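You operate a simulated robot arm through the tools that you are given. There is no shell and no other tool. Be economical: measure what you need, move in short steps, check, and stop when the job is done.

You are at the controls of a simulated two-armed robot. One attempt, no reset.

JOB
Pick up the pipe marked "T2" from the top of the lamp table with one hand, pass it to the other hand and put it on the fourth shelf from the bottom of the black shelf unit. Set down upright: pipe.

It is judged by the outcome, as a careful person would: the job done as asked, and still so three seconds after it is handed in. It fails if anything else is knocked over, pushed out of place, dropped, spilled or broken.

ROBOT AND FRAMES
Two 7-joint arms with two-finger grippers on one trunk, on a base that drives. Base frame: it is fixed to the floor where the robot stands at the start and does not move with it; the origin is under the middle of the robot, x ahead of it, y to its left, z up; the surface under the hand at the start is at about z = 800. Units: mm, rad, N and s.
The left shoulder is at the start at [50, 158, 1080], the right one opposite. With the tool pointing down near the work surface each hand reaches from about 300 to 740 mm from the robot's upright axis, wherever it stands, measured 20 degrees to its own side. Places, roughly: fourth shelf of the black shelf unit [-300, -4300, 1400]. Payload 2.45 kg a hand.
The TCP of each hand is the grasp point between the finger pads, 26 mm short of the fingertips. In the tool frame z runs along the fingers and y along their closing line. Largest opening 96 mm; the body of the gripper starts 69 mm behind the TCP.
Orientation is told as [roll, pitch, yaw] about the base's x, y, z axes, in that order, counted from this pose: with the fingers straight down and closing along the base's y, the tool's x points along the base's -x, its y along +y and its z along -z.

CONTROLS
- The arms move only by the tool drive_tool. It takes "left_plan", "right_plan" or both (then of equal length, played together; a hand with none holds still); each is a list of rows, each a list of 6 numbers: the shift along the base's x, y, z in m, then the turn, a rotation vector about the base's x, y, z in rad. In form: [[dx, dy, dz, wx, wy, wz], ...]. A call has 1 to 8 rows; each row is the pose to reach, as a shift and turn from the pose commanded when the call began. "left_fingers" and "right_fingers" are, for a hand that has rows, the opening in per cent of the stroke, from 0 (shut) to 100 (fully open), set as the call begins (left out, the last holds). A row lasts 0.2 s, in which the tool goes at most 50 mm and 0.15 rad; a call with a longer step from one row to the next is refused whole, and so is a gripper value outside its range. Where a pose cannot be reached the arm comes as near as it can. A force on the tool above 40 N (or 10 N above the force at the start of the call, whichever is more), or a blocked arm, ends the call early, and 0.2 s more pass. The fingers move at their own pace and stop on an object; they squeeze with about 39 N. The grip force told is the motor's: it shows also when the fingers shut on nothing. Time passes only in rows, and 0.2 s behind the last, so rows that repeat a pose let the fingers close. It gives the time, the measured TCP pose, the force on the tool (base axes), the opening and the grip force at its end, in the units of the frame above (readings bear some noise), with the torque about the TCP (base axes, N m) and any sound that the robot's microphone picked up, and new pictures: "pictures" is both (left out), scene, wrist or none (wrist: the cameras of the hands that moved).
- Cameras (640 x 400 px; columns grow to the right, rows downward): "scene" is now at [134.2, -39.8, 1541.7]; the picture's right is [-0.43, -0.90, -0.00], its down [-0.77, 0.36, -0.53] and it looks along [0.48, -0.23, -0.85] (base axes); focal length 253 px, centre (320, 200). "left" rides on the left gripper at [82, -3, -98] in its tool frame; the picture's right is [0.04, 1.00, 0.00], its down [-0.73, 0.03, -0.68] and it looks along [-0.68, 0.03, 0.73] (tool axes); focal length 256 px, centre (320, 200). "right" rides on the right gripper at [82, 3, -98] in its tool frame; the picture's right is [-0.04, 1.00, 0.00], its down [-0.73, -0.03, -0.68] and it looks along [-0.68, -0.03, 0.73] (tool axes); focal length 256 px, centre (320, 200). There is no depth. A picture from a camera that has moved, and an enlarged one, comes with that camera's place and axes in the base frame and with its lens. The place of the scene camera against the robot may be out by one fixed shift of up to 12 mm in any direction.
- raise_lower(by): slides the trunk up (or, below 0, down) by that many mm; the arms and the scene camera ride with it, the base frame stays. It gives what a move gives, with no picture.
- roll_base(legs): drives the robot by 1 to 6 legs, each [ahead, left, turn to the left] in mm, mm and rad, along the robot's own axes; the way and the turn of a leg run together, so that a leg with both is an arc; at most 1500 mm and 3.142 rad a leg. The arms and the cameras ride along, it lands a little off, and it stops where it bumps. It gives what a move gives, and a new picture of the scene camera.
- head_to(pan, tilt): turns the head with the scene camera to pan (to the left, within 2.094 rad either way) and tilt (down, from -0.506 to 1.204), counted from straight ahead of the robot. It gives what a move gives, and a new picture of the scene camera.
- inspect(camera, box): a new picture of the part [left, top, right, bottom] of that camera's present view, enlarged. The clock stands still meanwhile.
- hand_in(): hands the job in; it is judged then, once.

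Go step by step. Nothing tells you exact positions but the pictures and the camera data: compare them with the known pose of the tool, close in by small moves and look again before you grip or let go. The budget is 120 turns and 260 pictures, counting those below and the enlarged ones. Unless the task says otherwise, let go and move clear before handing in, and close with one line.

The tools are called as a command line: name --argument value ..., lists and objects as JSON in quotes. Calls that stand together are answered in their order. drive_tool: Moves the arms, as the interface text tells. Its arguments: {"type":"object","properties":{"left_plan":{"type":"array"},"left_fingers":{"type":"number"},"right_plan":{"type":"array"},"right_fingers":{"type":"number"},"pictures":{"type":"string","enum":["both","scene","wrist","none"]}},"required":[]} The other tools are called the same way: raise_lower (by) slides the trunk up or down; roll_base (legs) drives the base; head_to (pan, tilt) turns the head that bears the scene camera; inspect (camera, box) takes an enlarged picture of a part of a camera's view; hand_in () hands the job in.

At the start:

```text
clock: 0.0
left_eef_pos: [380.1, -47.9, 1025.9]
left_tcp_rot: [0.0, 0.001, 0.0]
left_force: [-0.7, 0.4, -0.2]
left_ft_torque: [-0.01, -0.03, 0.0]
left_width: 96.2
left_grip_force: 0.0
right_eef_pos: [322.9, -410.6, 1016.1]
right_tcp_rot: [0.002, 0.003, -0.001]
right_force: [0.0, 0.1, -0.9]
right_ft_torque: [0.02, 0.01, 0.03]
right_width: 95.9
right_grip_force: 0.1
trunk travel left (down, up): [-250.0, 317.0]
robot x, y, heading: [-1.3, 1.9, -0.003]
head pan, tilt: [-0.44, 1.007]
```

scene: 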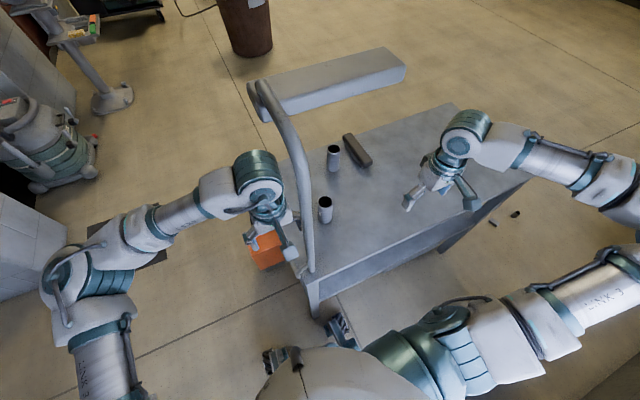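
right: 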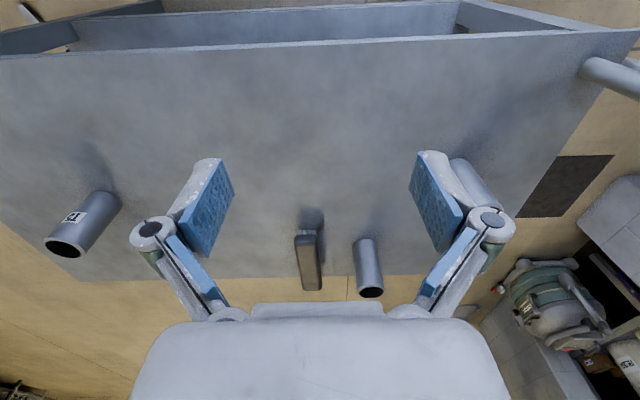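
left: 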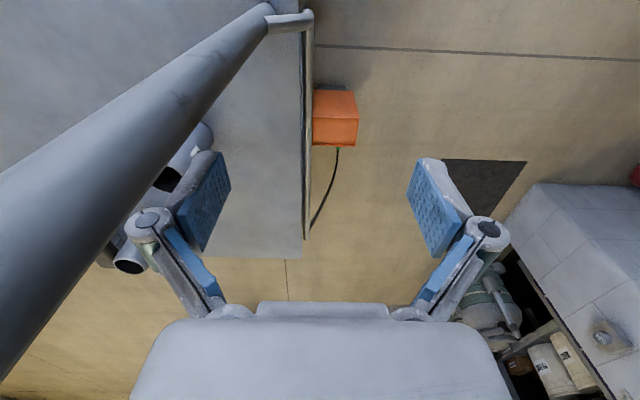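

I see a grey table/trolley with a curved tube, several pipes and a dark block on it. I'll enlarge to read the labels and find which pipe is T2.

inspect --camera "scene" --box '[220, 40, 540, 300]'

inspect --camera "right" --box '[0, 100, 320, 300]'

inspect --camera "right" --box '[280, 100, 600, 300]'

```text
1.54 times, centred on (380, 170) of scene
camera zoom: at [134.2, -39.8, 1541.7], right [-0.43, -0.9, 0.0], down [-0.77, 0.36, -0.53], along [0.48, -0.23, -0.85], focal length 389 px, centre (228, 246)
```

zoom: 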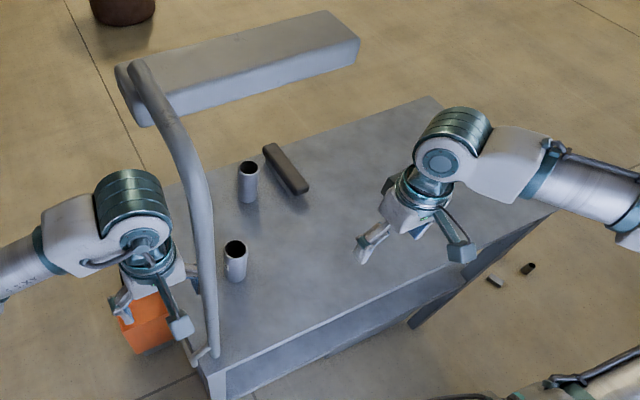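

```text
2.00 times, centred on (160, 200) of right
camera zoom: at [242.1, -407.3, 1115.8], right [0.04, 1.0, 0.0], down [0.73, -0.03, 0.68], along [0.68, -0.03, -0.73], focal length 512 px, centre (640, 200)
```

zoom: 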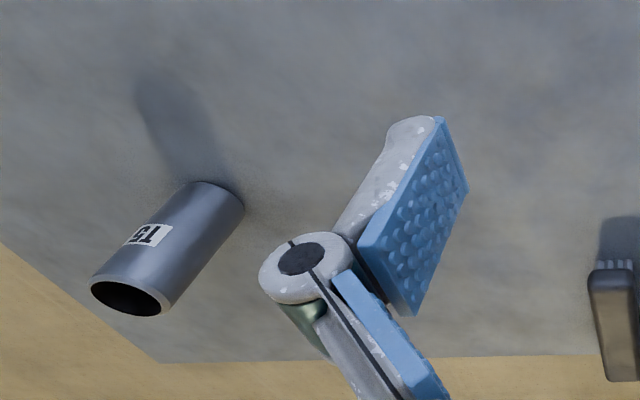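

```text
2.00 times, centred on (440, 200) of right
camera zoom: at [242.1, -407.3, 1115.8], right [0.04, 1.0, 0.0], down [0.73, -0.03, 0.68], along [0.68, -0.03, -0.73], focal length 512 px, centre (80, 200)
```

zoom: 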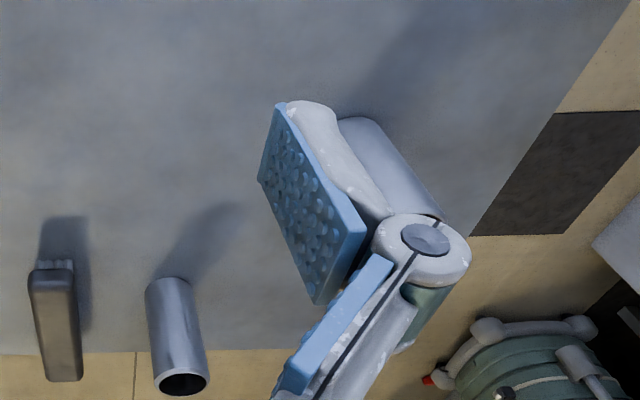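

The pipe at the left in the right-hand camera bears a label, upside down in this view. I'll read it closer.

inspect --camera "right" --box '[40, 180, 140, 260]'

head_to --pan -0.6 --tilt 0.75

```text
5.00 times, centred on (90, 220) of right
camera zoom: at [242.1, -407.3, 1115.8], right [0.04, 1.0, 0.0], down [0.73, -0.03, 0.68], along [0.68, -0.03, -0.73], focal length 1280 px, centre (1470, 100)
```

zoom: 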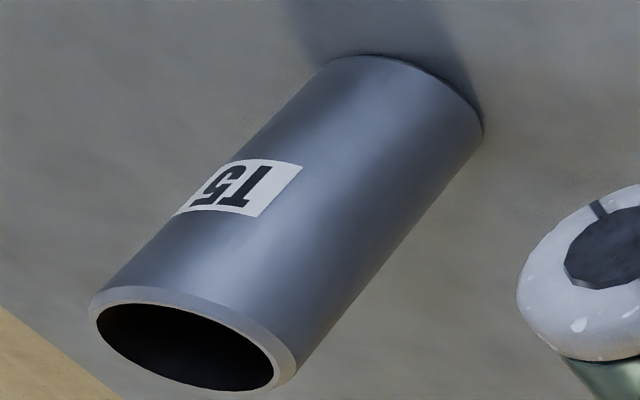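

```text
clock: 0.8
left_eef_pos: [377.3, -45.4, 1026.1]
left_tcp_rot: [-0.001, -0.002, 0.0]
left_force: [-0.4, -0.9, 0.1]
left_ft_torque: [0.02, -0.01, -0.02]
left_width: 96.1
left_grip_force: 0.0
right_eef_pos: [319.3, -408.4, 1018.9]
right_tcp_rot: [-0.002, -0.001, 0.0]
right_force: [-0.1, 0.2, 0.2]
right_ft_torque: [-0.02, 0.0, 0.01]
right_width: 95.9
right_grip_force: 0.1
trunk travel left (down, up): [-250.0, 317.0]
robot x, y, heading: [-1.8, -3.3, -0.0]
head pan, tilt: [-0.6, 0.75]
camera scene: at [139.8, -57.1, 1561.2], right [-0.56, -0.83, 0.0], down [-0.57, 0.39, -0.73], along [0.6, -0.41, -0.69], focal length 253 px, centre (320, 200)
```

scene: 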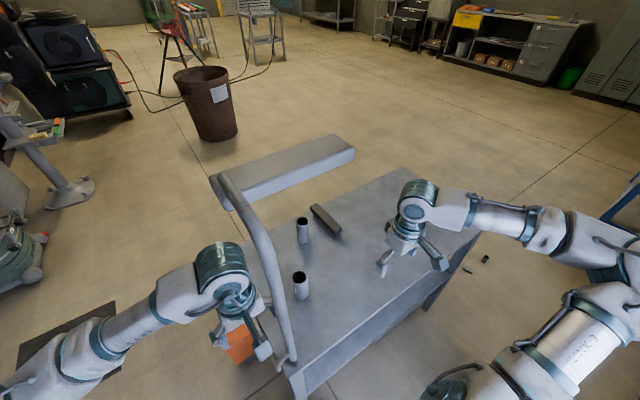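

This label seems to be T5 (upside down). I'll look at the other two pipes' visible sides.

inspect --camera "scene" --box '[270, 195, 350, 305]'

inspect --camera "left" --box '[80, 110, 240, 280]'

```text
3.64 times, centred on (310, 250) of scene
camera zoom: at [139.8, -57.1, 1561.2], right [-0.56, -0.83, 0.0], down [-0.57, 0.39, -0.73], along [0.6, -0.41, -0.69], focal length 920 px, centre (356, 18)
```

zoom: 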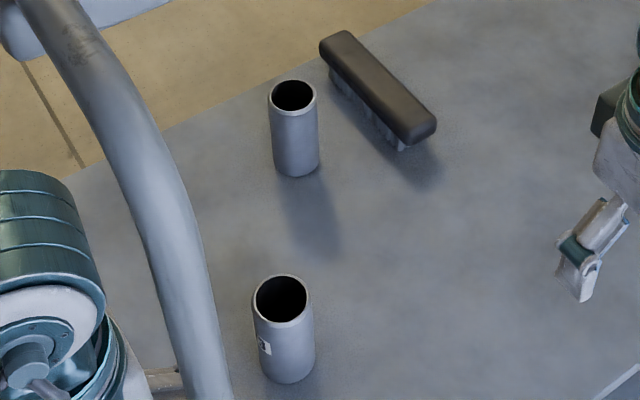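

```text
2.35 times, centred on (160, 195) of left
camera zoom: at [296.2, -49.1, 1124.6], right [-0.04, 1.0, 0.0], down [0.73, 0.03, 0.68], along [0.68, 0.03, -0.73], focal length 602 px, centre (696, 212)
```

zoom: 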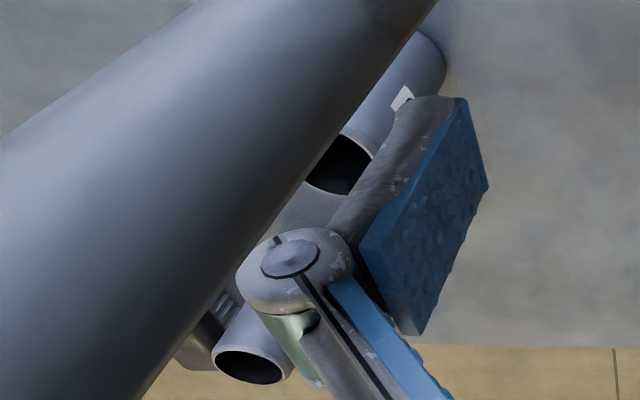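

P1 (near the lamp post) bears a label facing left (+y). I'll shut the left fingers and shift the left hand a bit left for a clear look at it.

drive_tool --left_plan '[[0, 0.04, 0, 0, 0, 0], [0, 0.07, 0, 0, 0, 0], [0, 0.07, 0, 0, 0, 0], [0, 0.07, 0, 0, 0, 0]]' --left_fingers 0 --pictures "wrist"

inspect --camera "left" --box '[80, 80, 240, 200]'

```text
clock: 1.8
left_eef_pos: [378.1, 21.3, 1025.9]
left_tcp_rot: [0.002, -0.004, 0.001]
left_force: [-0.9, 0.2, 0.4]
left_ft_torque: [0.03, 0.02, 0.0]
left_width: 0.0
left_grip_force: 28.7
right_eef_pos: [320.4, -410.6, 1017.6]
right_tcp_rot: [0.002, 0.0, 0.001]
right_force: [0.2, 0.0, -0.2]
right_ft_torque: [0.01, 0.0, 0.03]
right_width: 96.2
right_grip_force: 0.1
trunk travel left (down, up): [-250.0, 317.0]
robot x, y, heading: [1.7, -2.2, -0.002]
head pan, tilt: [-0.6, 0.75]
camera left: at [296.4, 18.3, 1125.0], right [-0.04, 1.0, 0.0], down [0.73, 0.03, 0.68], along [0.68, 0.03, -0.73], focal length 256 px, centre (320, 200)
```

left: 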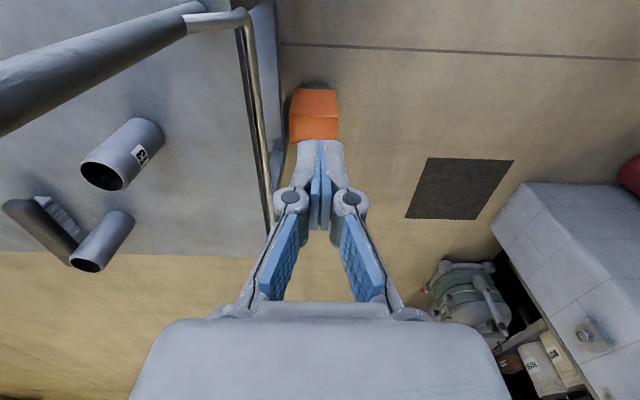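

```text
3.33 times, centred on (160, 140) of left
camera zoom: at [296.4, 18.3, 1125.0], right [-0.04, 1.0, 0.0], down [0.73, 0.03, 0.68], along [0.68, 0.03, -0.73], focal length 853 px, centre (853, 400)
```

zoom: 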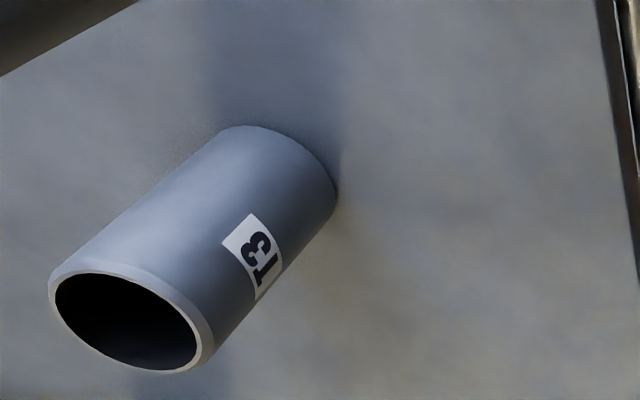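

P1 is T3. I'll enlarge the right label as far as possible, and look over the whole table for other pipes.

inspect --camera "right" --box '[65, 205, 95, 225]'

inspect --camera "right" --box '[0, 0, 640, 400]'

```text
16.00 times, centred on (80, 215) of right
camera zoom: at [239.6, -408.2, 1116.4], right [0.04, 1.0, 0.0], down [0.73, -0.03, 0.68], along [0.68, -0.03, -0.73], focal length 4096 px, centre (4160, -40)
```

zoom: 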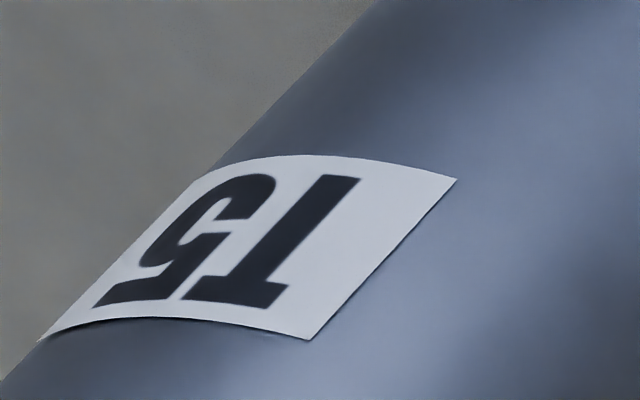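

```text
1.00 times, centred on (320, 200) of right (not enlarged: the box is as wide or as high as the picture)
camera zoom: at [239.6, -408.2, 1116.4], right [0.04, 1.0, 0.0], down [0.73, -0.03, 0.68], along [0.68, -0.03, -0.73], focal length 256 px, centre (320, 200)
```

zoom: 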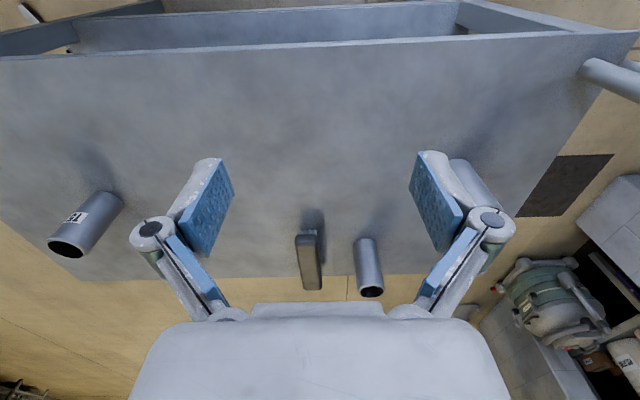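

T5 is at the right and T3 is near the lamp post, so the pipe by the brush, about (650,-335), should be T2; its label faces away from me. The lamp head hangs above it, so I'll take it with the right hand tilted about 45°, going in beneath the head, and tilt the hand first.

drive_tool --right_plan '[[0.01, 0.01, 0, 0, -0.14, 0], [0.02, 0.02, 0, 0, -0.28, 0], [0.03, 0.035, 0, 0, -0.42, 0], [0.04, 0.05, 0, 0, -0.56, 0], [0.05, 0.06, 0, 0, -0.7, 0], [0.06, 0.075, 0, 0, -0.8, 0], [0.06, 0.075, 0, 0, -0.8, 0]]' --right_fingers 78

```text
clock: 3.4
left_eef_pos: [377.4, 24.1, 1027.0]
left_tcp_rot: [-0.001, -0.001, -0.001]
left_force: [-1.0, -0.5, 0.3]
left_ft_torque: [-0.02, -0.01, 0.01]
left_width: 0.1
left_grip_force: 28.5
right_eef_pos: [411.1, -351.6, 1033.1]
right_tcp_rot: [0.0, -0.802, -0.001]
right_force: [0.4, 0.3, -0.2]
right_ft_torque: [-0.04, 0.01, 0.0]
right_width: 75.0
right_grip_force: 0.1
right hand out of reach, approached as far as the arm can: row 5, 6, 7
trunk travel left (down, up): [-250.0, 317.0]
robot x, y, heading: [-1.8, -3.0, -0.003]
head pan, tilt: [-0.6, 0.75]
camera scene: at [139.1, -56.6, 1561.4], right [-0.56, -0.83, 0.0], down [-0.56, 0.39, -0.73], along [0.6, -0.41, -0.68], focal length 253 px, centre (320, 200)
camera right: at [283.9, -347.4, 1044.1], right [0.03, 1.0, 0.03], down [0.02, -0.03, 1.0], along [1.0, -0.03, -0.02], focal length 256 px, centre (320, 200)
```

scene: 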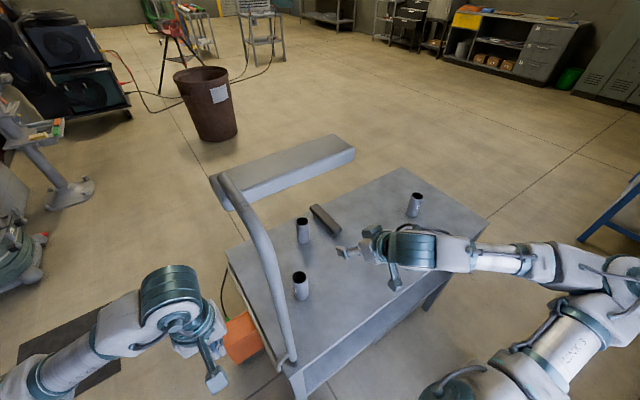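
right: 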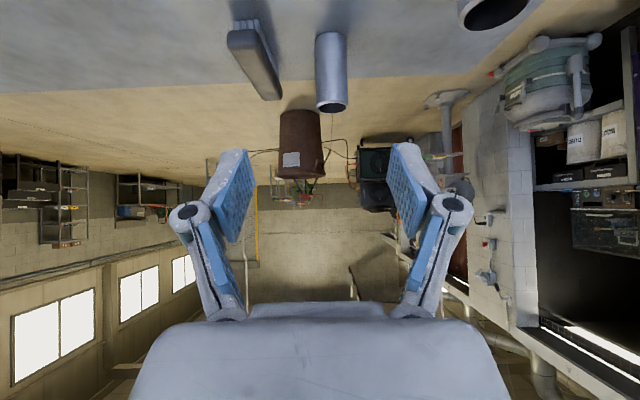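

T2 candidate is at about (649,-338), 50 mm wide and 100 mm tall, with nothing low overhead. Before choosing the grip I'll look at the shelf unit, which is to the right.

head_to --pan -1.64 --tilt 0.1

inspect --camera "scene" --box '[220, 100, 420, 300]'

```text
clock: 4.7
left_eef_pos: [377.5, 24.7, 1026.7]
left_tcp_rot: [-0.001, -0.001, 0.0]
left_force: [-0.5, 0.4, -0.5]
left_ft_torque: [0.03, 0.0, -0.02]
left_width: 0.2
left_grip_force: 28.8
right_eef_pos: [410.8, -350.2, 1033.8]
right_tcp_rot: [-0.001, -0.8, -0.002]
right_force: [0.1, 0.1, 0.0]
right_ft_torque: [0.01, -0.01, 0.04]
right_width: 75.0
right_grip_force: 0.0
trunk travel left (down, up): [-250.0, 317.0]
robot x, y, heading: [-3.1, 0.5, 0.002]
head pan, tilt: [-1.641, 0.099]
camera scene: at [65.4, -101.4, 1620.5], right [-1.0, 0.07, 0.0], down [0.0, 0.1, -0.99], along [-0.07, -0.99, -0.1], focal length 253 px, centre (320, 200)
```

scene: 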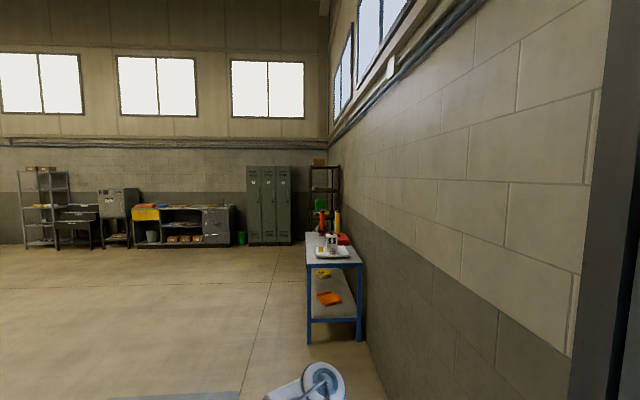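

```text
2.00 times, centred on (320, 200) of scene
camera zoom: at [65.4, -101.4, 1620.5], right [-1.0, 0.07, 0.0], down [0.0, 0.1, -0.99], along [-0.07, -0.99, -0.1], focal length 506 px, centre (320, 200)
```

zoom: 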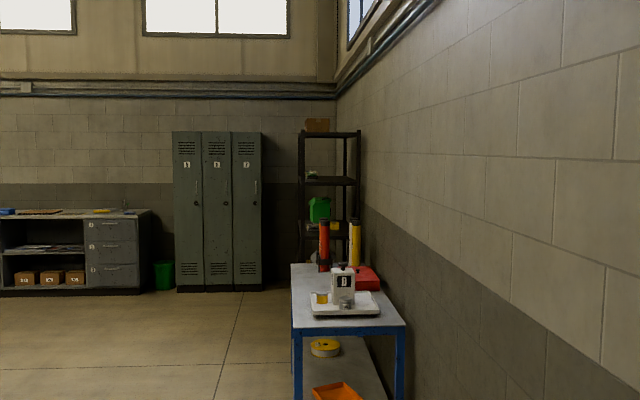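

The shelf unit stands in the far right corner; its fourth shelf has about 340 mm of clear height, so a tilted grip will work there. Now I'll move the right hand to a pre-grasp point behind and above the pipe.

drive_tool --right_plan '[[0.045, 0.002, -0.01, 0, 0, 0], [0.09, 0.004, -0.03, 0, 0, 0], [0.13, 0.006, -0.05, 0, 0, 0], [0.16, 0.006, -0.07, 0, 0, 0], [0.16, 0.006, -0.07, 0, 0, 0]]' --pictures "wrist"

head_to --pan -0.6 --tilt 0.75

```text
clock: 5.9
left_eef_pos: [376.6, 23.0, 1028.7]
left_tcp_rot: [-0.001, -0.003, 0.001]
left_force: [0.0, 0.5, -0.2]
left_ft_torque: [0.02, -0.04, 0.03]
left_width: 0.0
left_grip_force: 28.2
right_eef_pos: [571.6, -345.4, 962.7]
right_tcp_rot: [0.002, -0.802, -0.003]
right_force: [-0.6, -1.3, -0.2]
right_ft_torque: [0.01, -0.03, 0.03]
right_width: 74.9
right_grip_force: 0.1
trunk travel left (down, up): [-250.0, 317.0]
robot x, y, heading: [-0.2, -1.5, 0.001]
head pan, tilt: [-1.641, 0.099]
camera right: at [444.6, -342.0, 972.7], right [0.03, 1.0, 0.03], down [0.02, -0.03, 1.0], along [1.0, -0.03, -0.02], focal length 256 px, centre (320, 200)
```

right: 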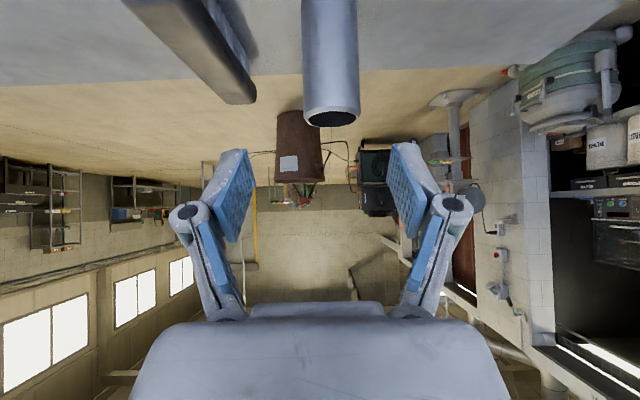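

```text
clock: 7.2
left_eef_pos: [378.0, 24.7, 1026.9]
left_tcp_rot: [0.0, -0.001, 0.0]
left_force: [-0.6, 0.7, -0.3]
left_ft_torque: [0.0, 0.0, -0.02]
left_width: 0.0
left_grip_force: 28.7
right_eef_pos: [570.7, -344.3, 962.1]
right_tcp_rot: [0.0, -0.802, -0.001]
right_force: [0.5, 0.0, 0.4]
right_ft_torque: [0.01, 0.03, 0.01]
right_width: 74.9
right_grip_force: 0.1
trunk travel left (down, up): [-250.0, 317.0]
robot x, y, heading: [-3.5, -2.9, -0.001]
head pan, tilt: [-0.6, 0.75]
camera scene: at [141.2, -55.9, 1561.3], right [-0.57, -0.82, 0.0], down [-0.57, 0.39, -0.73], along [0.6, -0.41, -0.69], focal length 253 px, centre (320, 200)
```

scene: 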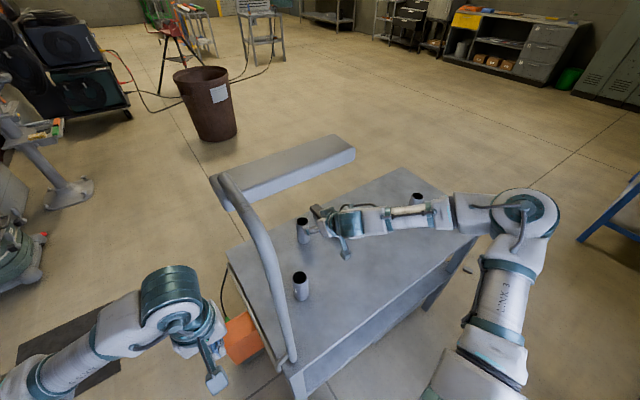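

Refined, the pipe's axis is at about (646,-337) with its top at about 900. I'll align in y and slide in along the tool axis to grip it high, at z about 880.

drive_tool --right_plan '[[0.0, 0.008, 0.0, 0, 0, 0], [0.02, 0.008, -0.02, 0, 0, 0], [0.04, 0.008, -0.042, 0, 0, 0], [0.058, 0.008, -0.062, 0, 0, 0], [0.075, 0.008, -0.082, 0, 0, 0], [0.075, 0.008, -0.082, 0, 0, 0]]'

```text
clock: 8.6
left_eef_pos: [376.9, 22.6, 1027.5]
left_tcp_rot: [-0.001, -0.002, 0.0]
left_force: [0.1, 0.0, 0.3]
left_ft_torque: [0.0, -0.02, -0.01]
left_width: 0.0
left_grip_force: 28.3
right_eef_pos: [645.1, -335.2, 881.0]
right_tcp_rot: [0.001, -0.801, 0.001]
right_force: [-0.2, -0.1, 0.3]
right_ft_torque: [0.0, 0.02, 0.0]
right_width: 74.8
right_grip_force: 0.1
trunk travel left (down, up): [-250.0, 317.0]
robot x, y, heading: [2.1, 1.7, -0.003]
head pan, tilt: [-0.6, 0.75]
camera scene: at [141.0, -55.6, 1561.3], right [-0.56, -0.83, 0.0], down [-0.57, 0.39, -0.73], along [0.6, -0.41, -0.69], focal length 253 px, centre (320, 200)
camera right: at [519.0, -332.9, 891.6], right [0.03, 1.0, 0.03], down [0.02, -0.03, 1.0], along [1.0, -0.03, -0.02], focal length 256 px, centre (320, 200)
```

scene: 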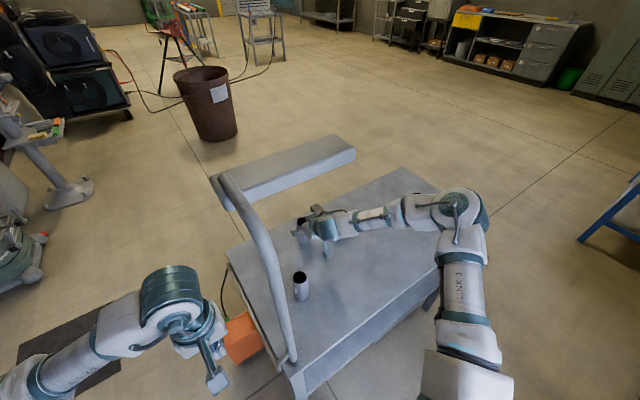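
right: 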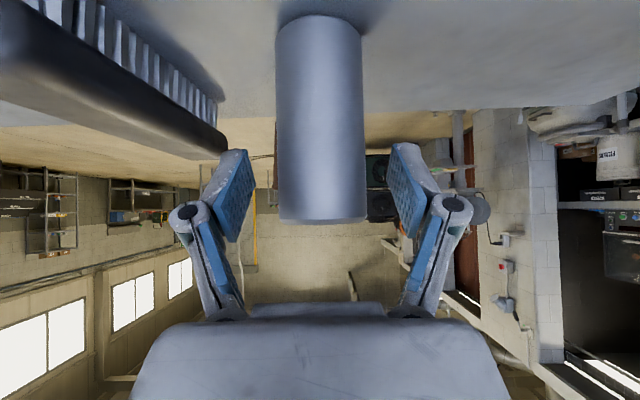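

The pipe is centred between the fingers. I'll go forward 8 mm and close.

drive_tool --right_plan '[[0.008, 0.0, 0.0, 0, 0, 0], [0.008, 0.0, 0.0, 0, 0, 0]]' --pictures "none"

drive_tool --right_plan '[[0, 0, 0, 0, 0, 0], [0, 0, 0, 0, 0, 0], [0, 0, 0, 0, 0, 0]]' --right_fingers 0 --pictures "wrist"

```text
clock: 9.2
left_eef_pos: [378.1, 23.9, 1027.5]
left_tcp_rot: [-0.001, -0.001, 0.001]
left_force: [0.2, 0.0, 0.5]
left_ft_torque: [-0.02, -0.04, -0.01]
left_width: 0.0
left_grip_force: 28.4
right_eef_pos: [654.5, -335.7, 881.6]
right_tcp_rot: [0.0, -0.804, -0.002]
right_force: [0.4, -0.5, -0.2]
right_ft_torque: [0.01, 0.05, 0.02]
right_width: 75.1
right_grip_force: 0.0
trunk travel left (down, up): [-250.0, 317.0]
robot x, y, heading: [-1.6, -2.6, 0.001]
head pan, tilt: [-0.6, 0.75]
```

```text
clock: 9.9
left_eef_pos: [377.4, 23.9, 1026.5]
left_tcp_rot: [-0.002, -0.001, -0.001]
left_force: [0.2, -0.7, 0.0]
left_ft_torque: [0.02, -0.04, 0.03]
left_width: 0.1
left_grip_force: 28.7
right_eef_pos: [654.6, -336.2, 881.5]
right_tcp_rot: [0.0, -0.804, 0.0]
right_force: [1.7, 1.7, 0.5]
right_ft_torque: [0.05, -0.22, 0.05]
right_width: 47.2
right_grip_force: 39.4
trunk travel left (down, up): [-250.0, 317.0]
robot x, y, heading: [0.5, -1.7, 0.001]
head pan, tilt: [-0.6, 0.75]
camera right: at [527.6, -332.8, 891.5], right [0.03, 1.0, 0.03], down [0.02, -0.03, 1.0], along [1.0, -0.03, -0.02], focal length 256 px, centre (320, 200)
```

right: 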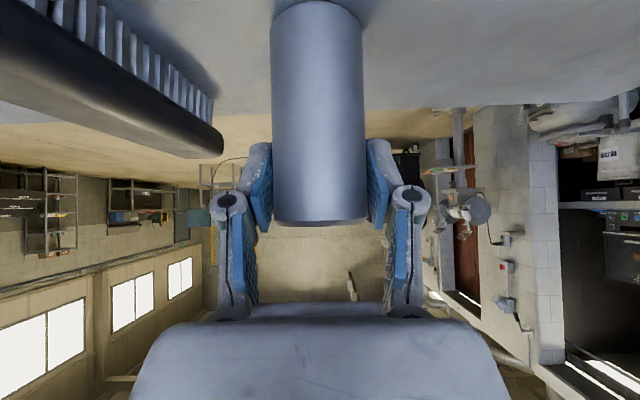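

Gripped at 47 mm width. I'll lift straight up and then draw back.

drive_tool --right_plan '[[0, 0, 0.02, 0, 0, 0], [0, 0, 0.05, 0, 0, 0], [-0.01, 0, 0.09, 0, 0, 0], [-0.05, 0, 0.12, 0, 0, 0], [-0.09, -0.005, 0.14, 0, 0, 0], [-0.13, -0.01, 0.14, 0, 0, 0], [-0.17, -0.01, 0.14, 0, 0, 0], [-0.17, -0.01, 0.14, 0, 0, 0]]'

```text
clock: 11.8
left_eef_pos: [379.2, 24.8, 1026.5]
left_tcp_rot: [-0.002, 0.001, 0.001]
left_force: [0.5, -1.1, 0.0]
left_ft_torque: [0.0, -0.01, -0.02]
left_width: 0.0
left_grip_force: 28.6
right_eef_pos: [484.2, -346.3, 1019.8]
right_tcp_rot: [0.002, -0.801, 0.0]
right_force: [0.6, 0.5, 0.2]
right_ft_torque: [-0.01, 0.0, 0.01]
right_width: 0.0
right_grip_force: 28.4
trunk travel left (down, up): [-250.0, 317.0]
robot x, y, heading: [0.4, 4.5, -0.005]
head pan, tilt: [-0.6, 0.75]
camera scene: at [141.6, -56.0, 1561.1], right [-0.56, -0.83, 0.0], down [-0.57, 0.39, -0.73], along [0.6, -0.41, -0.69], focal length 253 px, centre (320, 200)
camera right: at [358.4, -342.1, 1030.7], right [0.03, 1.0, 0.03], down [0.02, -0.03, 1.0], along [1.0, -0.03, -0.02], focal length 256 px, centre (320, 200)
```

scene: 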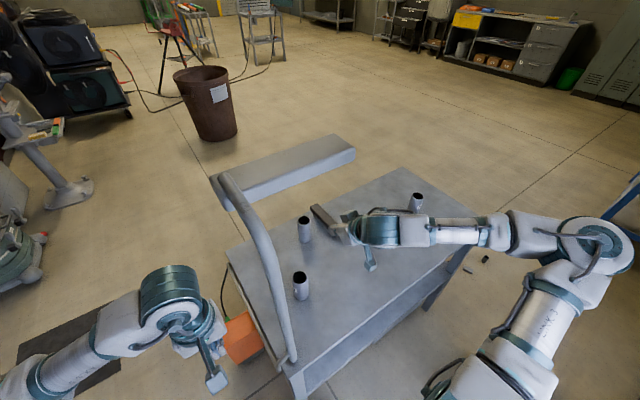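
right: 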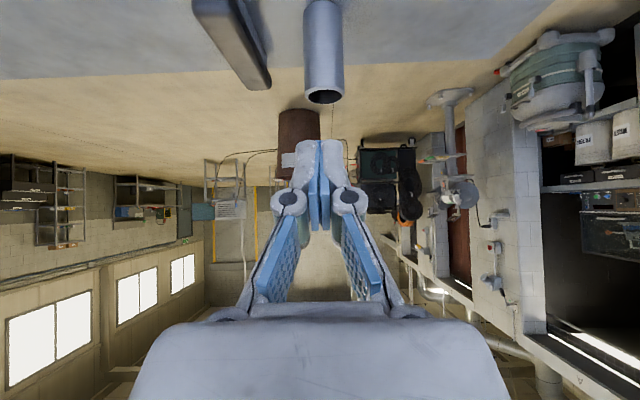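

The hand came back empty: the pipe slipped out of the grip but still stands. I'll measure it again before a second, deeper grip.

inspect --camera "right" --box '[280, 0, 380, 120]'

inspect --camera "scene" --box '[270, 195, 350, 305]'

```text
3.33 times, centred on (330, 60) of right
camera zoom: at [358.4, -342.1, 1030.7], right [0.03, 1.0, 0.03], down [0.02, -0.03, 1.0], along [1.0, -0.03, -0.02], focal length 853 px, centre (287, 667)
```

zoom: 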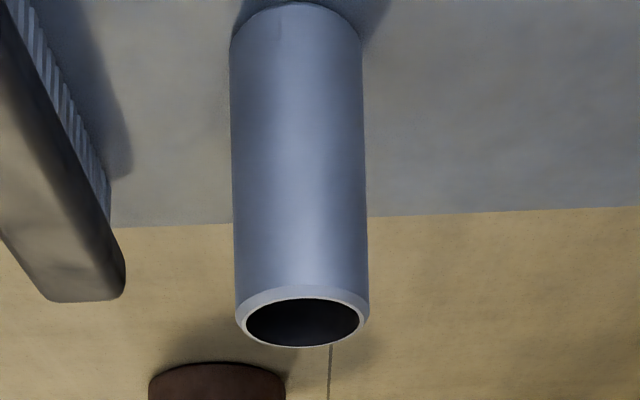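

```text
3.64 times, centred on (310, 250) of scene
camera zoom: at [141.6, -56.0, 1561.1], right [-0.56, -0.83, 0.0], down [-0.57, 0.39, -0.73], along [0.6, -0.41, -0.69], focal length 920 px, centre (356, 18)
```

zoom: 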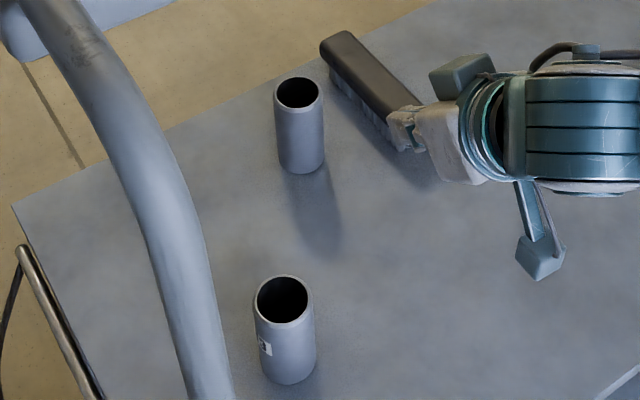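

The pipe now stands at about (662,-342) and is 48 mm in diameter. I'll open, go back in centred on its axis and a little lower, and this time lift slowly while watching the forces.

drive_tool --right_plan '[[0.04, 0.002, -0.015, 0, 0, 0], [0.08, 0.004, -0.05, 0, 0, 0], [0.105, 0.004, -0.073, 0, 0, 0], [0.125, 0.004, -0.093, 0, 0, 0], [0.145, 0.004, -0.113, 0, 0, 0], [0.165, 0.004, -0.133, 0, 0, 0], [0.177, 0.004, -0.145, 0, 0, 0], [0.177, 0.004, -0.145, 0, 0, 0]]' --right_fingers 80 --pictures "wrist"

```text
refused: row 2 steps farther than a row can; nothing moved
```

drive_tool --right_plan '[[0.04, 0.002, -0.015, 0, 0, 0], [0.075, 0.004, -0.045, 0, 0, 0], [0.1, 0.004, -0.068, 0, 0, 0], [0.125, 0.004, -0.093, 0, 0, 0], [0.145, 0.004, -0.113, 0, 0, 0], [0.165, 0.004, -0.133, 0, 0, 0], [0.177, 0.004, -0.145, 0, 0, 0], [0.177, 0.004, -0.145, 0, 0, 0]]' --right_fingers 80 --pictures "wrist"

```text
clock: 13.6
left_eef_pos: [376.8, 24.6, 1027.5]
left_tcp_rot: [-0.003, 0.0, 0.0]
left_force: [0.0, 0.0, 0.2]
left_ft_torque: [0.0, -0.01, 0.01]
left_width: 0.1
left_grip_force: 28.5
right_eef_pos: [661.5, -343.4, 878.5]
right_tcp_rot: [0.001, -0.801, -0.001]
right_force: [0.5, -0.2, 0.0]
right_ft_torque: [-0.01, -0.01, 0.01]
right_width: 76.6
right_grip_force: 0.1
trunk travel left (down, up): [-250.0, 317.0]
robot x, y, heading: [-2.5, -1.3, 0.0]
head pan, tilt: [-0.6, 0.75]
camera right: at [534.7, -339.0, 887.4], right [0.03, 1.0, 0.03], down [0.02, -0.03, 1.0], along [1.0, -0.03, -0.02], focal length 256 px, centre (320, 200)
```

right: 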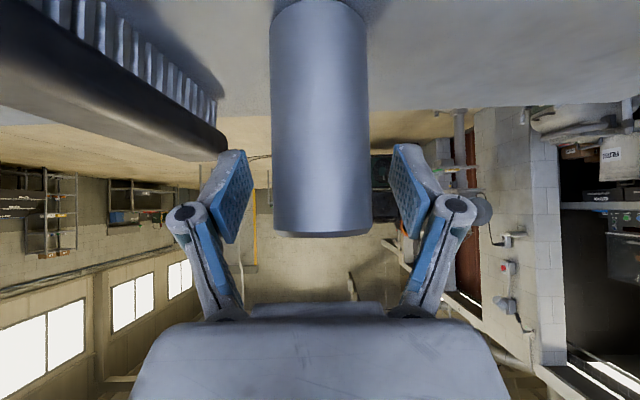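

The axis is now at the TCP. I'll close and lift by only 12 mm.

drive_tool --right_plan '[[0, 0, -0.003, 0, 0, 0], [0, 0, -0.003, 0, 0, 0], [0, 0, -0.003, 0, 0, 0]]' --right_fingers 0 --pictures "none"

drive_tool --right_plan '[[0, 0, 0.003, 0, 0, 0], [0, 0, 0.006, 0, 0, 0], [0, 0, 0.009, 0, 0, 0], [0, 0, 0.012, 0, 0, 0]]' --pictures "wrist"

```text
clock: 14.3
left_eef_pos: [377.6, 24.7, 1026.5]
left_tcp_rot: [-0.001, -0.002, 0.0]
left_force: [-0.5, 0.1, -0.4]
left_ft_torque: [-0.02, 0.04, 0.0]
left_width: 0.2
left_grip_force: 28.9
right_eef_pos: [662.6, -341.8, 875.4]
right_tcp_rot: [0.0, -0.806, -0.001]
right_force: [2.9, 1.8, 8.5]
right_ft_torque: [0.0, -0.03, -0.05]
right_width: 45.9
right_grip_force: 38.9
trunk travel left (down, up): [-250.0, 317.0]
robot x, y, heading: [-2.0, -0.7, -0.001]
head pan, tilt: [-0.6, 0.75]
```

```text
clock: 15.3
left_eef_pos: [377.0, 24.3, 1026.9]
left_tcp_rot: [-0.001, -0.002, 0.0]
left_force: [-0.5, -0.4, 0.5]
left_ft_torque: [0.03, 0.03, -0.01]
left_width: 0.0
left_grip_force: 28.6
right_eef_pos: [661.5, -343.0, 884.5]
right_tcp_rot: [-0.001, -0.799, -0.003]
right_force: [0.5, 0.5, -3.8]
right_ft_torque: [-0.04, 0.0, 0.01]
right_width: 46.2
right_grip_force: 39.3
trunk travel left (down, up): [-250.0, 317.0]
robot x, y, heading: [1.6, -5.0, 0.0]
head pan, tilt: [-0.6, 0.75]
camera right: at [534.6, -339.4, 895.1], right [0.03, 1.0, 0.03], down [0.02, -0.03, 1.0], along [1.0, -0.03, -0.02], focal length 256 px, centre (320, 200)
```

right: 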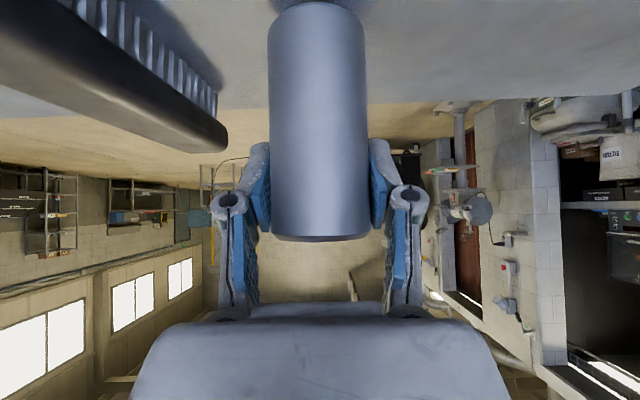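

It's held now, with a load of about 4 N, the weight of the pipe. I'll keep lifting gently.

drive_tool --right_plan '[[0, 0, 0.008, 0, 0, 0], [0, 0, 0.018, 0, 0, 0], [0, 0, 0.03, 0, 0, 0], [0, 0, 0.042, 0, 0, 0], [0, 0, 0.054, 0, 0, 0], [0, 0, 0.066, 0, 0, 0], [0, 0, 0.075, 0, 0, 0], [0, 0, 0.08, 0, 0, 0]]' --pictures "wrist"

```text
clock: 17.1
left_eef_pos: [378.5, 24.7, 1028.2]
left_tcp_rot: [-0.002, -0.002, 0.0]
left_force: [-1.4, 0.0, 0.1]
left_ft_torque: [-0.03, -0.02, -0.01]
left_width: 0.3
left_grip_force: 28.4
right_eef_pos: [662.7, -342.8, 965.1]
right_tcp_rot: [0.001, -0.801, -0.002]
right_force: [1.0, -0.4, -4.2]
right_ft_torque: [-0.03, 0.01, 0.01]
right_width: 46.2
right_grip_force: 38.8
trunk travel left (down, up): [-250.0, 317.0]
robot x, y, heading: [-2.6, -0.8, -0.007]
head pan, tilt: [-0.6, 0.75]
camera right: at [535.3, -339.5, 975.4], right [0.03, 1.0, 0.03], down [0.02, -0.03, 1.0], along [1.0, -0.03, -0.02], focal length 256 px, centre (320, 200)
```

right: 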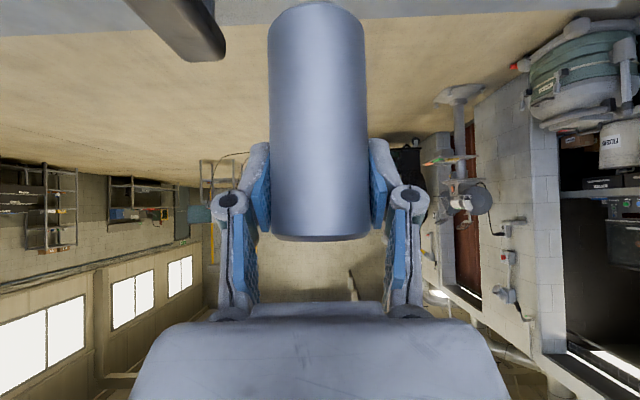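

The pipe is lifted and steady. I'll draw back toward the robot gently.

drive_tool --right_plan '[[-0.01, 0, 0.01, 0, 0, 0], [-0.03, 0, 0.025, 0, 0, 0], [-0.055, 0, 0.04, 0, 0, 0], [-0.08, 0, 0.05, 0, 0, 0], [-0.105, 0, 0.055, 0, 0, 0], [-0.13, 0, 0.06, 0, 0, 0], [-0.15, 0, 0.06, 0, 0, 0], [-0.16, 0, 0.06, 0, 0, 0]]'

```text
clock: 18.9
left_eef_pos: [377.3, 22.9, 1026.5]
left_tcp_rot: [-0.002, -0.002, -0.001]
left_force: [0.4, 1.0, -0.3]
left_ft_torque: [0.0, -0.01, 0.01]
left_width: 0.0
left_grip_force: 28.2
right_eef_pos: [502.5, -344.0, 1024.7]
right_tcp_rot: [0.001, -0.801, 0.0]
right_force: [-0.2, 0.7, -4.1]
right_ft_torque: [0.0, 0.01, 0.01]
right_width: 46.2
right_grip_force: 38.8
trunk travel left (down, up): [-250.0, 317.0]
robot x, y, heading: [3.8, -2.6, 0.0]
head pan, tilt: [-0.6, 0.75]
camera scene: at [141.0, -56.8, 1561.2], right [-0.56, -0.83, 0.0], down [-0.57, 0.39, -0.73], along [0.6, -0.41, -0.69], focal length 253 px, centre (320, 200)
camera right: at [374.8, -340.0, 1035.3], right [0.03, 1.0, 0.03], down [0.02, -0.03, 1.0], along [1.0, -0.03, -0.02], focal length 256 px, centre (320, 200)
```

scene: 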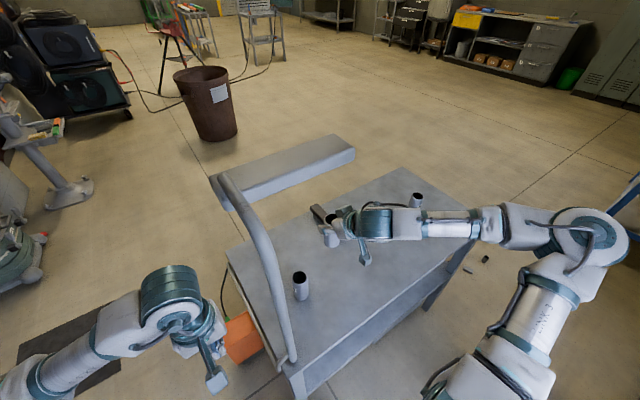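
right: 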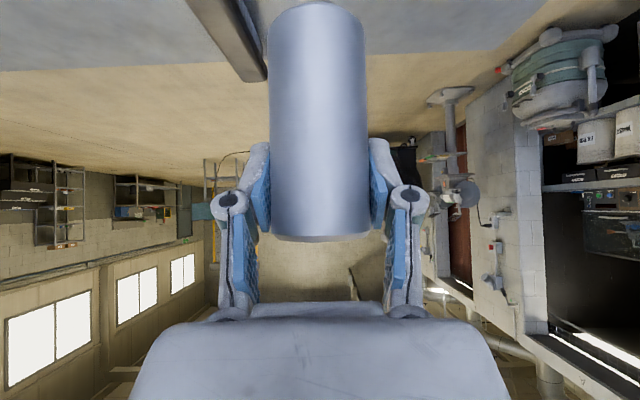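

Holding well. The wall behind is at about x = -540, so I'll back up 150 mm to clear the lamp post, then raise the trunk and look behind and to the right.

roll_base --legs '[[-150, 0, 0]]'

raise_lower --by 80

head_to --pan -2.09 --tilt 0.6

```text
clock: 20.3
left_eef_pos: [227.6, 23.7, 1025.9]
left_tcp_rot: [-0.001, 0.001, 0.001]
left_force: [-0.9, 0.0, -1.3]
left_ft_torque: [-0.01, -0.05, 0.01]
left_width: 0.2
left_grip_force: 28.2
right_eef_pos: [352.5, -343.8, 1024.6]
right_tcp_rot: [0.002, -0.8, -0.003]
right_force: [-0.4, -0.2, -3.6]
right_ft_torque: [-0.02, 0.01, 0.0]
right_width: 46.1
right_grip_force: 39.0
trunk travel left (down, up): [-250.0, 317.0]
robot x, y, heading: [-149.7, -0.6, 0.001]
head pan, tilt: [-0.6, 0.75]
camera scene: at [-7.7, -57.2, 1560.9], right [-0.56, -0.83, 0.0], down [-0.57, 0.39, -0.73], along [0.6, -0.41, -0.69], focal length 253 px, centre (320, 200)
```

scene: 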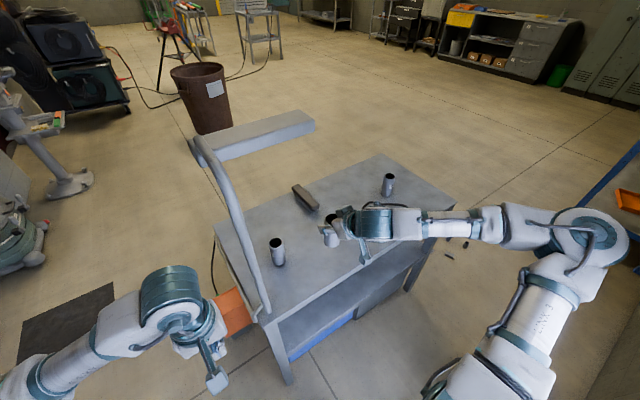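

```text
clock: 21.5
left_eef_pos: [224.0, 24.6, 1107.5]
left_tcp_rot: [0.0, -0.003, 0.0]
left_force: [1.0, -0.4, 0.8]
left_ft_torque: [0.02, -0.01, 0.03]
left_width: 0.0
left_grip_force: 28.7
right_eef_pos: [348.5, -341.5, 1106.8]
right_tcp_rot: [-0.002, -0.804, -0.001]
right_force: [-0.7, 0.2, -4.5]
right_ft_torque: [0.02, 0.0, 0.01]
right_width: 46.2
right_grip_force: 38.7
trunk travel left (down, up): [-330.0, 237.0]
robot x, y, heading: [-149.6, -3.2, 0.0]
head pan, tilt: [-0.6, 0.75]
```

```text
clock: 23.1
left_eef_pos: [224.2, 25.8, 1108.0]
left_tcp_rot: [-0.002, -0.006, -0.001]
left_force: [-0.2, -0.7, -0.7]
left_ft_torque: [0.01, -0.02, 0.02]
left_width: 0.0
left_grip_force: 28.2
right_eef_pos: [348.2, -343.0, 1108.3]
right_tcp_rot: [-0.001, -0.804, 0.0]
right_force: [-0.2, 0.3, -3.7]
right_ft_torque: [0.02, -0.01, 0.01]
right_width: 46.1
right_grip_force: 39.1
trunk travel left (down, up): [-330.0, 237.0]
robot x, y, heading: [-148.4, 2.7, -0.0]
head pan, tilt: [-2.089, 0.6]
camera scene: at [-167.1, -87.0, 1655.8], right [-0.87, 0.49, 0.0], down [0.28, 0.49, -0.82], along [-0.41, -0.72, -0.57], focal length 253 px, centre (320, 200)
```

scene: 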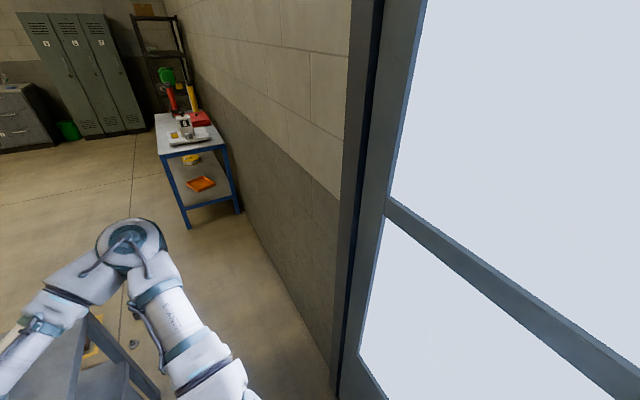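

The right elbow sticks out about 800 mm to the side, so I won't turn near the wall. I'll drive sideways to the right (−y) with the arms facing the table, clearing the post and the small items on the floor.

head_to --pan -1.57 --tilt 0.45

roll_base --legs '[[0, -900, 0]]'

```text
clock: 24.0
left_eef_pos: [223.8, 25.4, 1108.8]
left_tcp_rot: [-0.002, -0.005, -0.002]
left_force: [0.2, 0.5, -0.1]
left_ft_torque: [-0.03, 0.01, 0.0]
left_width: 0.2
left_grip_force: 28.6
right_eef_pos: [348.0, -342.6, 1107.7]
right_tcp_rot: [0.0, -0.804, -0.001]
right_force: [0.0, 0.1, -5.5]
right_ft_torque: [-0.05, -0.03, 0.0]
right_width: 46.1
right_grip_force: 39.2
trunk travel left (down, up): [-330.0, 237.0]
robot x, y, heading: [-151.0, -2.3, 0.001]
head pan, tilt: [-1.571, 0.45]
camera scene: at [-123.5, -102.1, 1669.2], right [-1.0, 0.0, 0.0], down [0.0, 0.44, -0.9], along [0.0, -0.9, -0.44], focal length 253 px, centre (320, 200)
```

scene: 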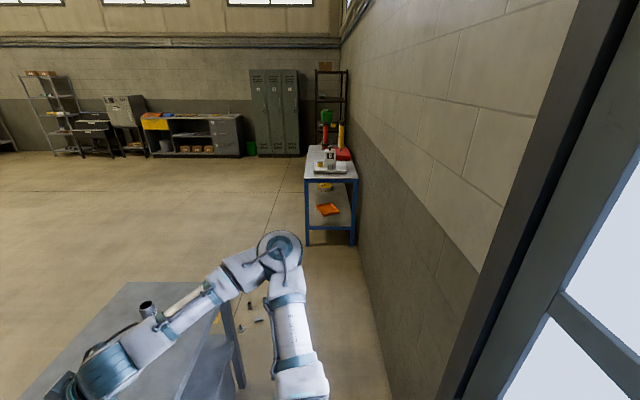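

```text
clock: 28.8
left_eef_pos: [218.5, -877.1, 1108.6]
left_tcp_rot: [-0.009, -0.005, -0.015]
left_force: [-0.3, 1.0, -0.5]
left_ft_torque: [-0.01, 0.04, -0.02]
left_width: 0.0
left_grip_force: 28.6
right_eef_pos: [337.4, -1244.4, 1109.7]
right_tcp_rot: [-0.013, -0.806, -0.006]
right_force: [-0.1, 0.5, -3.3]
right_ft_torque: [0.0, 0.0, 0.0]
right_width: 46.3
right_grip_force: 38.8
trunk travel left (down, up): [-330.0, 237.0]
robot x, y, heading: [-153.9, -901.4, -0.014]
head pan, tilt: [-1.571, 0.45]
camera scene: at [-131.0, -997.5, 1669.7], right [-1.0, 0.01, 0.0], down [0.0, 0.43, -0.9], along [-0.01, -0.9, -0.43], focal length 253 px, centre (320, 200)
```

scene: 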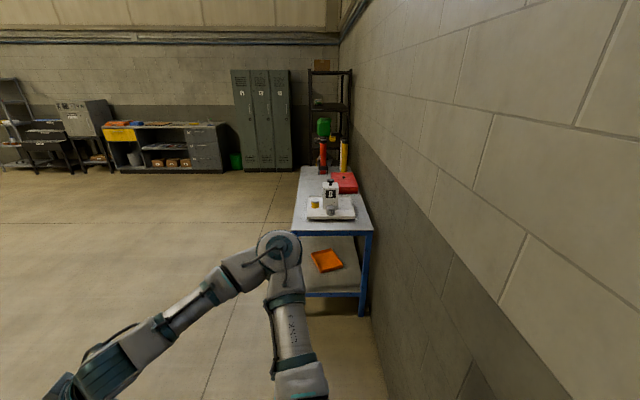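

The unit stands against the right wall at y of about -4300, beyond the blue table, and the lockers are much farther back, so I can approach it from its open +x side. I'll carry on sideways, then diagonally out into the room.

roll_base --legs '[[0, -880, 0.014], [900, -900, 0]]'

```text
clock: 36.8
left_eef_pos: [668.4, -2443.8, 1127.0]
left_tcp_rot: [-0.005, 0.11, -0.189]
left_force: [-0.8, -1.7, 1.3]
left_ft_torque: [0.16, -0.09, -0.02]
left_width: 0.0
left_grip_force: 29.0
right_eef_pos: [761.1, -2761.1, 1020.4]
right_tcp_rot: [-0.149, -0.757, 0.27]
right_force: [0.1, -2.7, -3.9]
right_ft_torque: [0.07, 0.02, 0.1]
right_width: 45.9
right_grip_force: 39.3
trunk travel left (down, up): [-330.0, 237.0]
robot x, y, heading: [358.4, -2269.1, -0.047]
head pan, tilt: [-1.571, 0.45]
stopped in leg 2: the robot was blocked; the commanded pose is now the measured one
camera scene: at [360.0, -2706.4, 1648.4], right [-1.0, 0.05, 0.0], down [0.03, 0.61, -0.79], along [-0.04, -0.79, -0.61], focal length 253 px, centre (320, 200)
```

scene: 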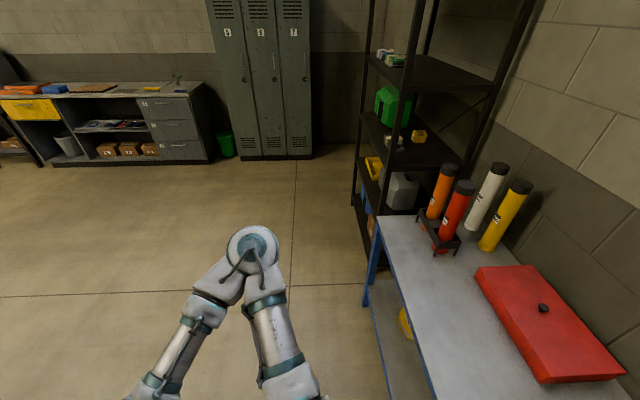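

The robot was blocked and the readings suggest it is leaning. I'll look again at once before moving anything.

head_to --pan -1.57 --tilt 1.0

```text
clock: 37.8
left_eef_pos: [674.2, -2242.1, 1104.0]
left_tcp_rot: [-0.012, -0.032, 0.05]
left_force: [-0.4, 4.1, 1.0]
left_ft_torque: [-0.36, -0.04, -0.03]
left_width: 0.1
left_grip_force: 29.2
right_eef_pos: [768.9, -2579.7, 1122.2]
right_tcp_rot: [-0.257, -0.876, 0.257]
right_force: [-0.3, 2.3, 0.9]
right_ft_torque: [-0.08, 0.25, -0.17]
right_width: 46.4
right_grip_force: 39.1
trunk travel left (down, up): [-330.0, 237.0]
robot x, y, heading: [310.2, -2261.0, -0.075]
head pan, tilt: [-1.571, 1.0]
camera scene: at [331.7, -2241.3, 1627.4], right [-1.0, 0.07, 0.0], down [0.06, 0.8, -0.59], along [-0.05, -0.59, -0.81], focal length 253 px, centre (320, 200)
```

scene: 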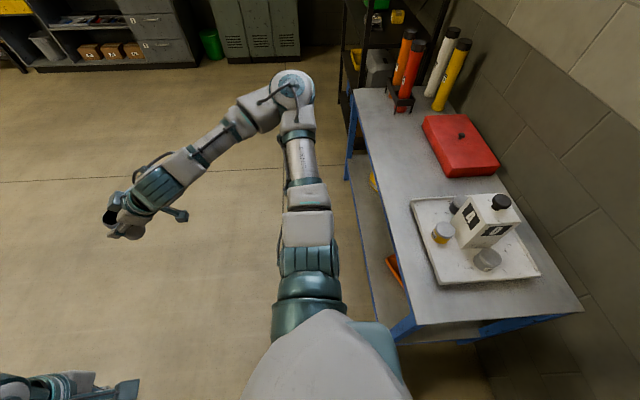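

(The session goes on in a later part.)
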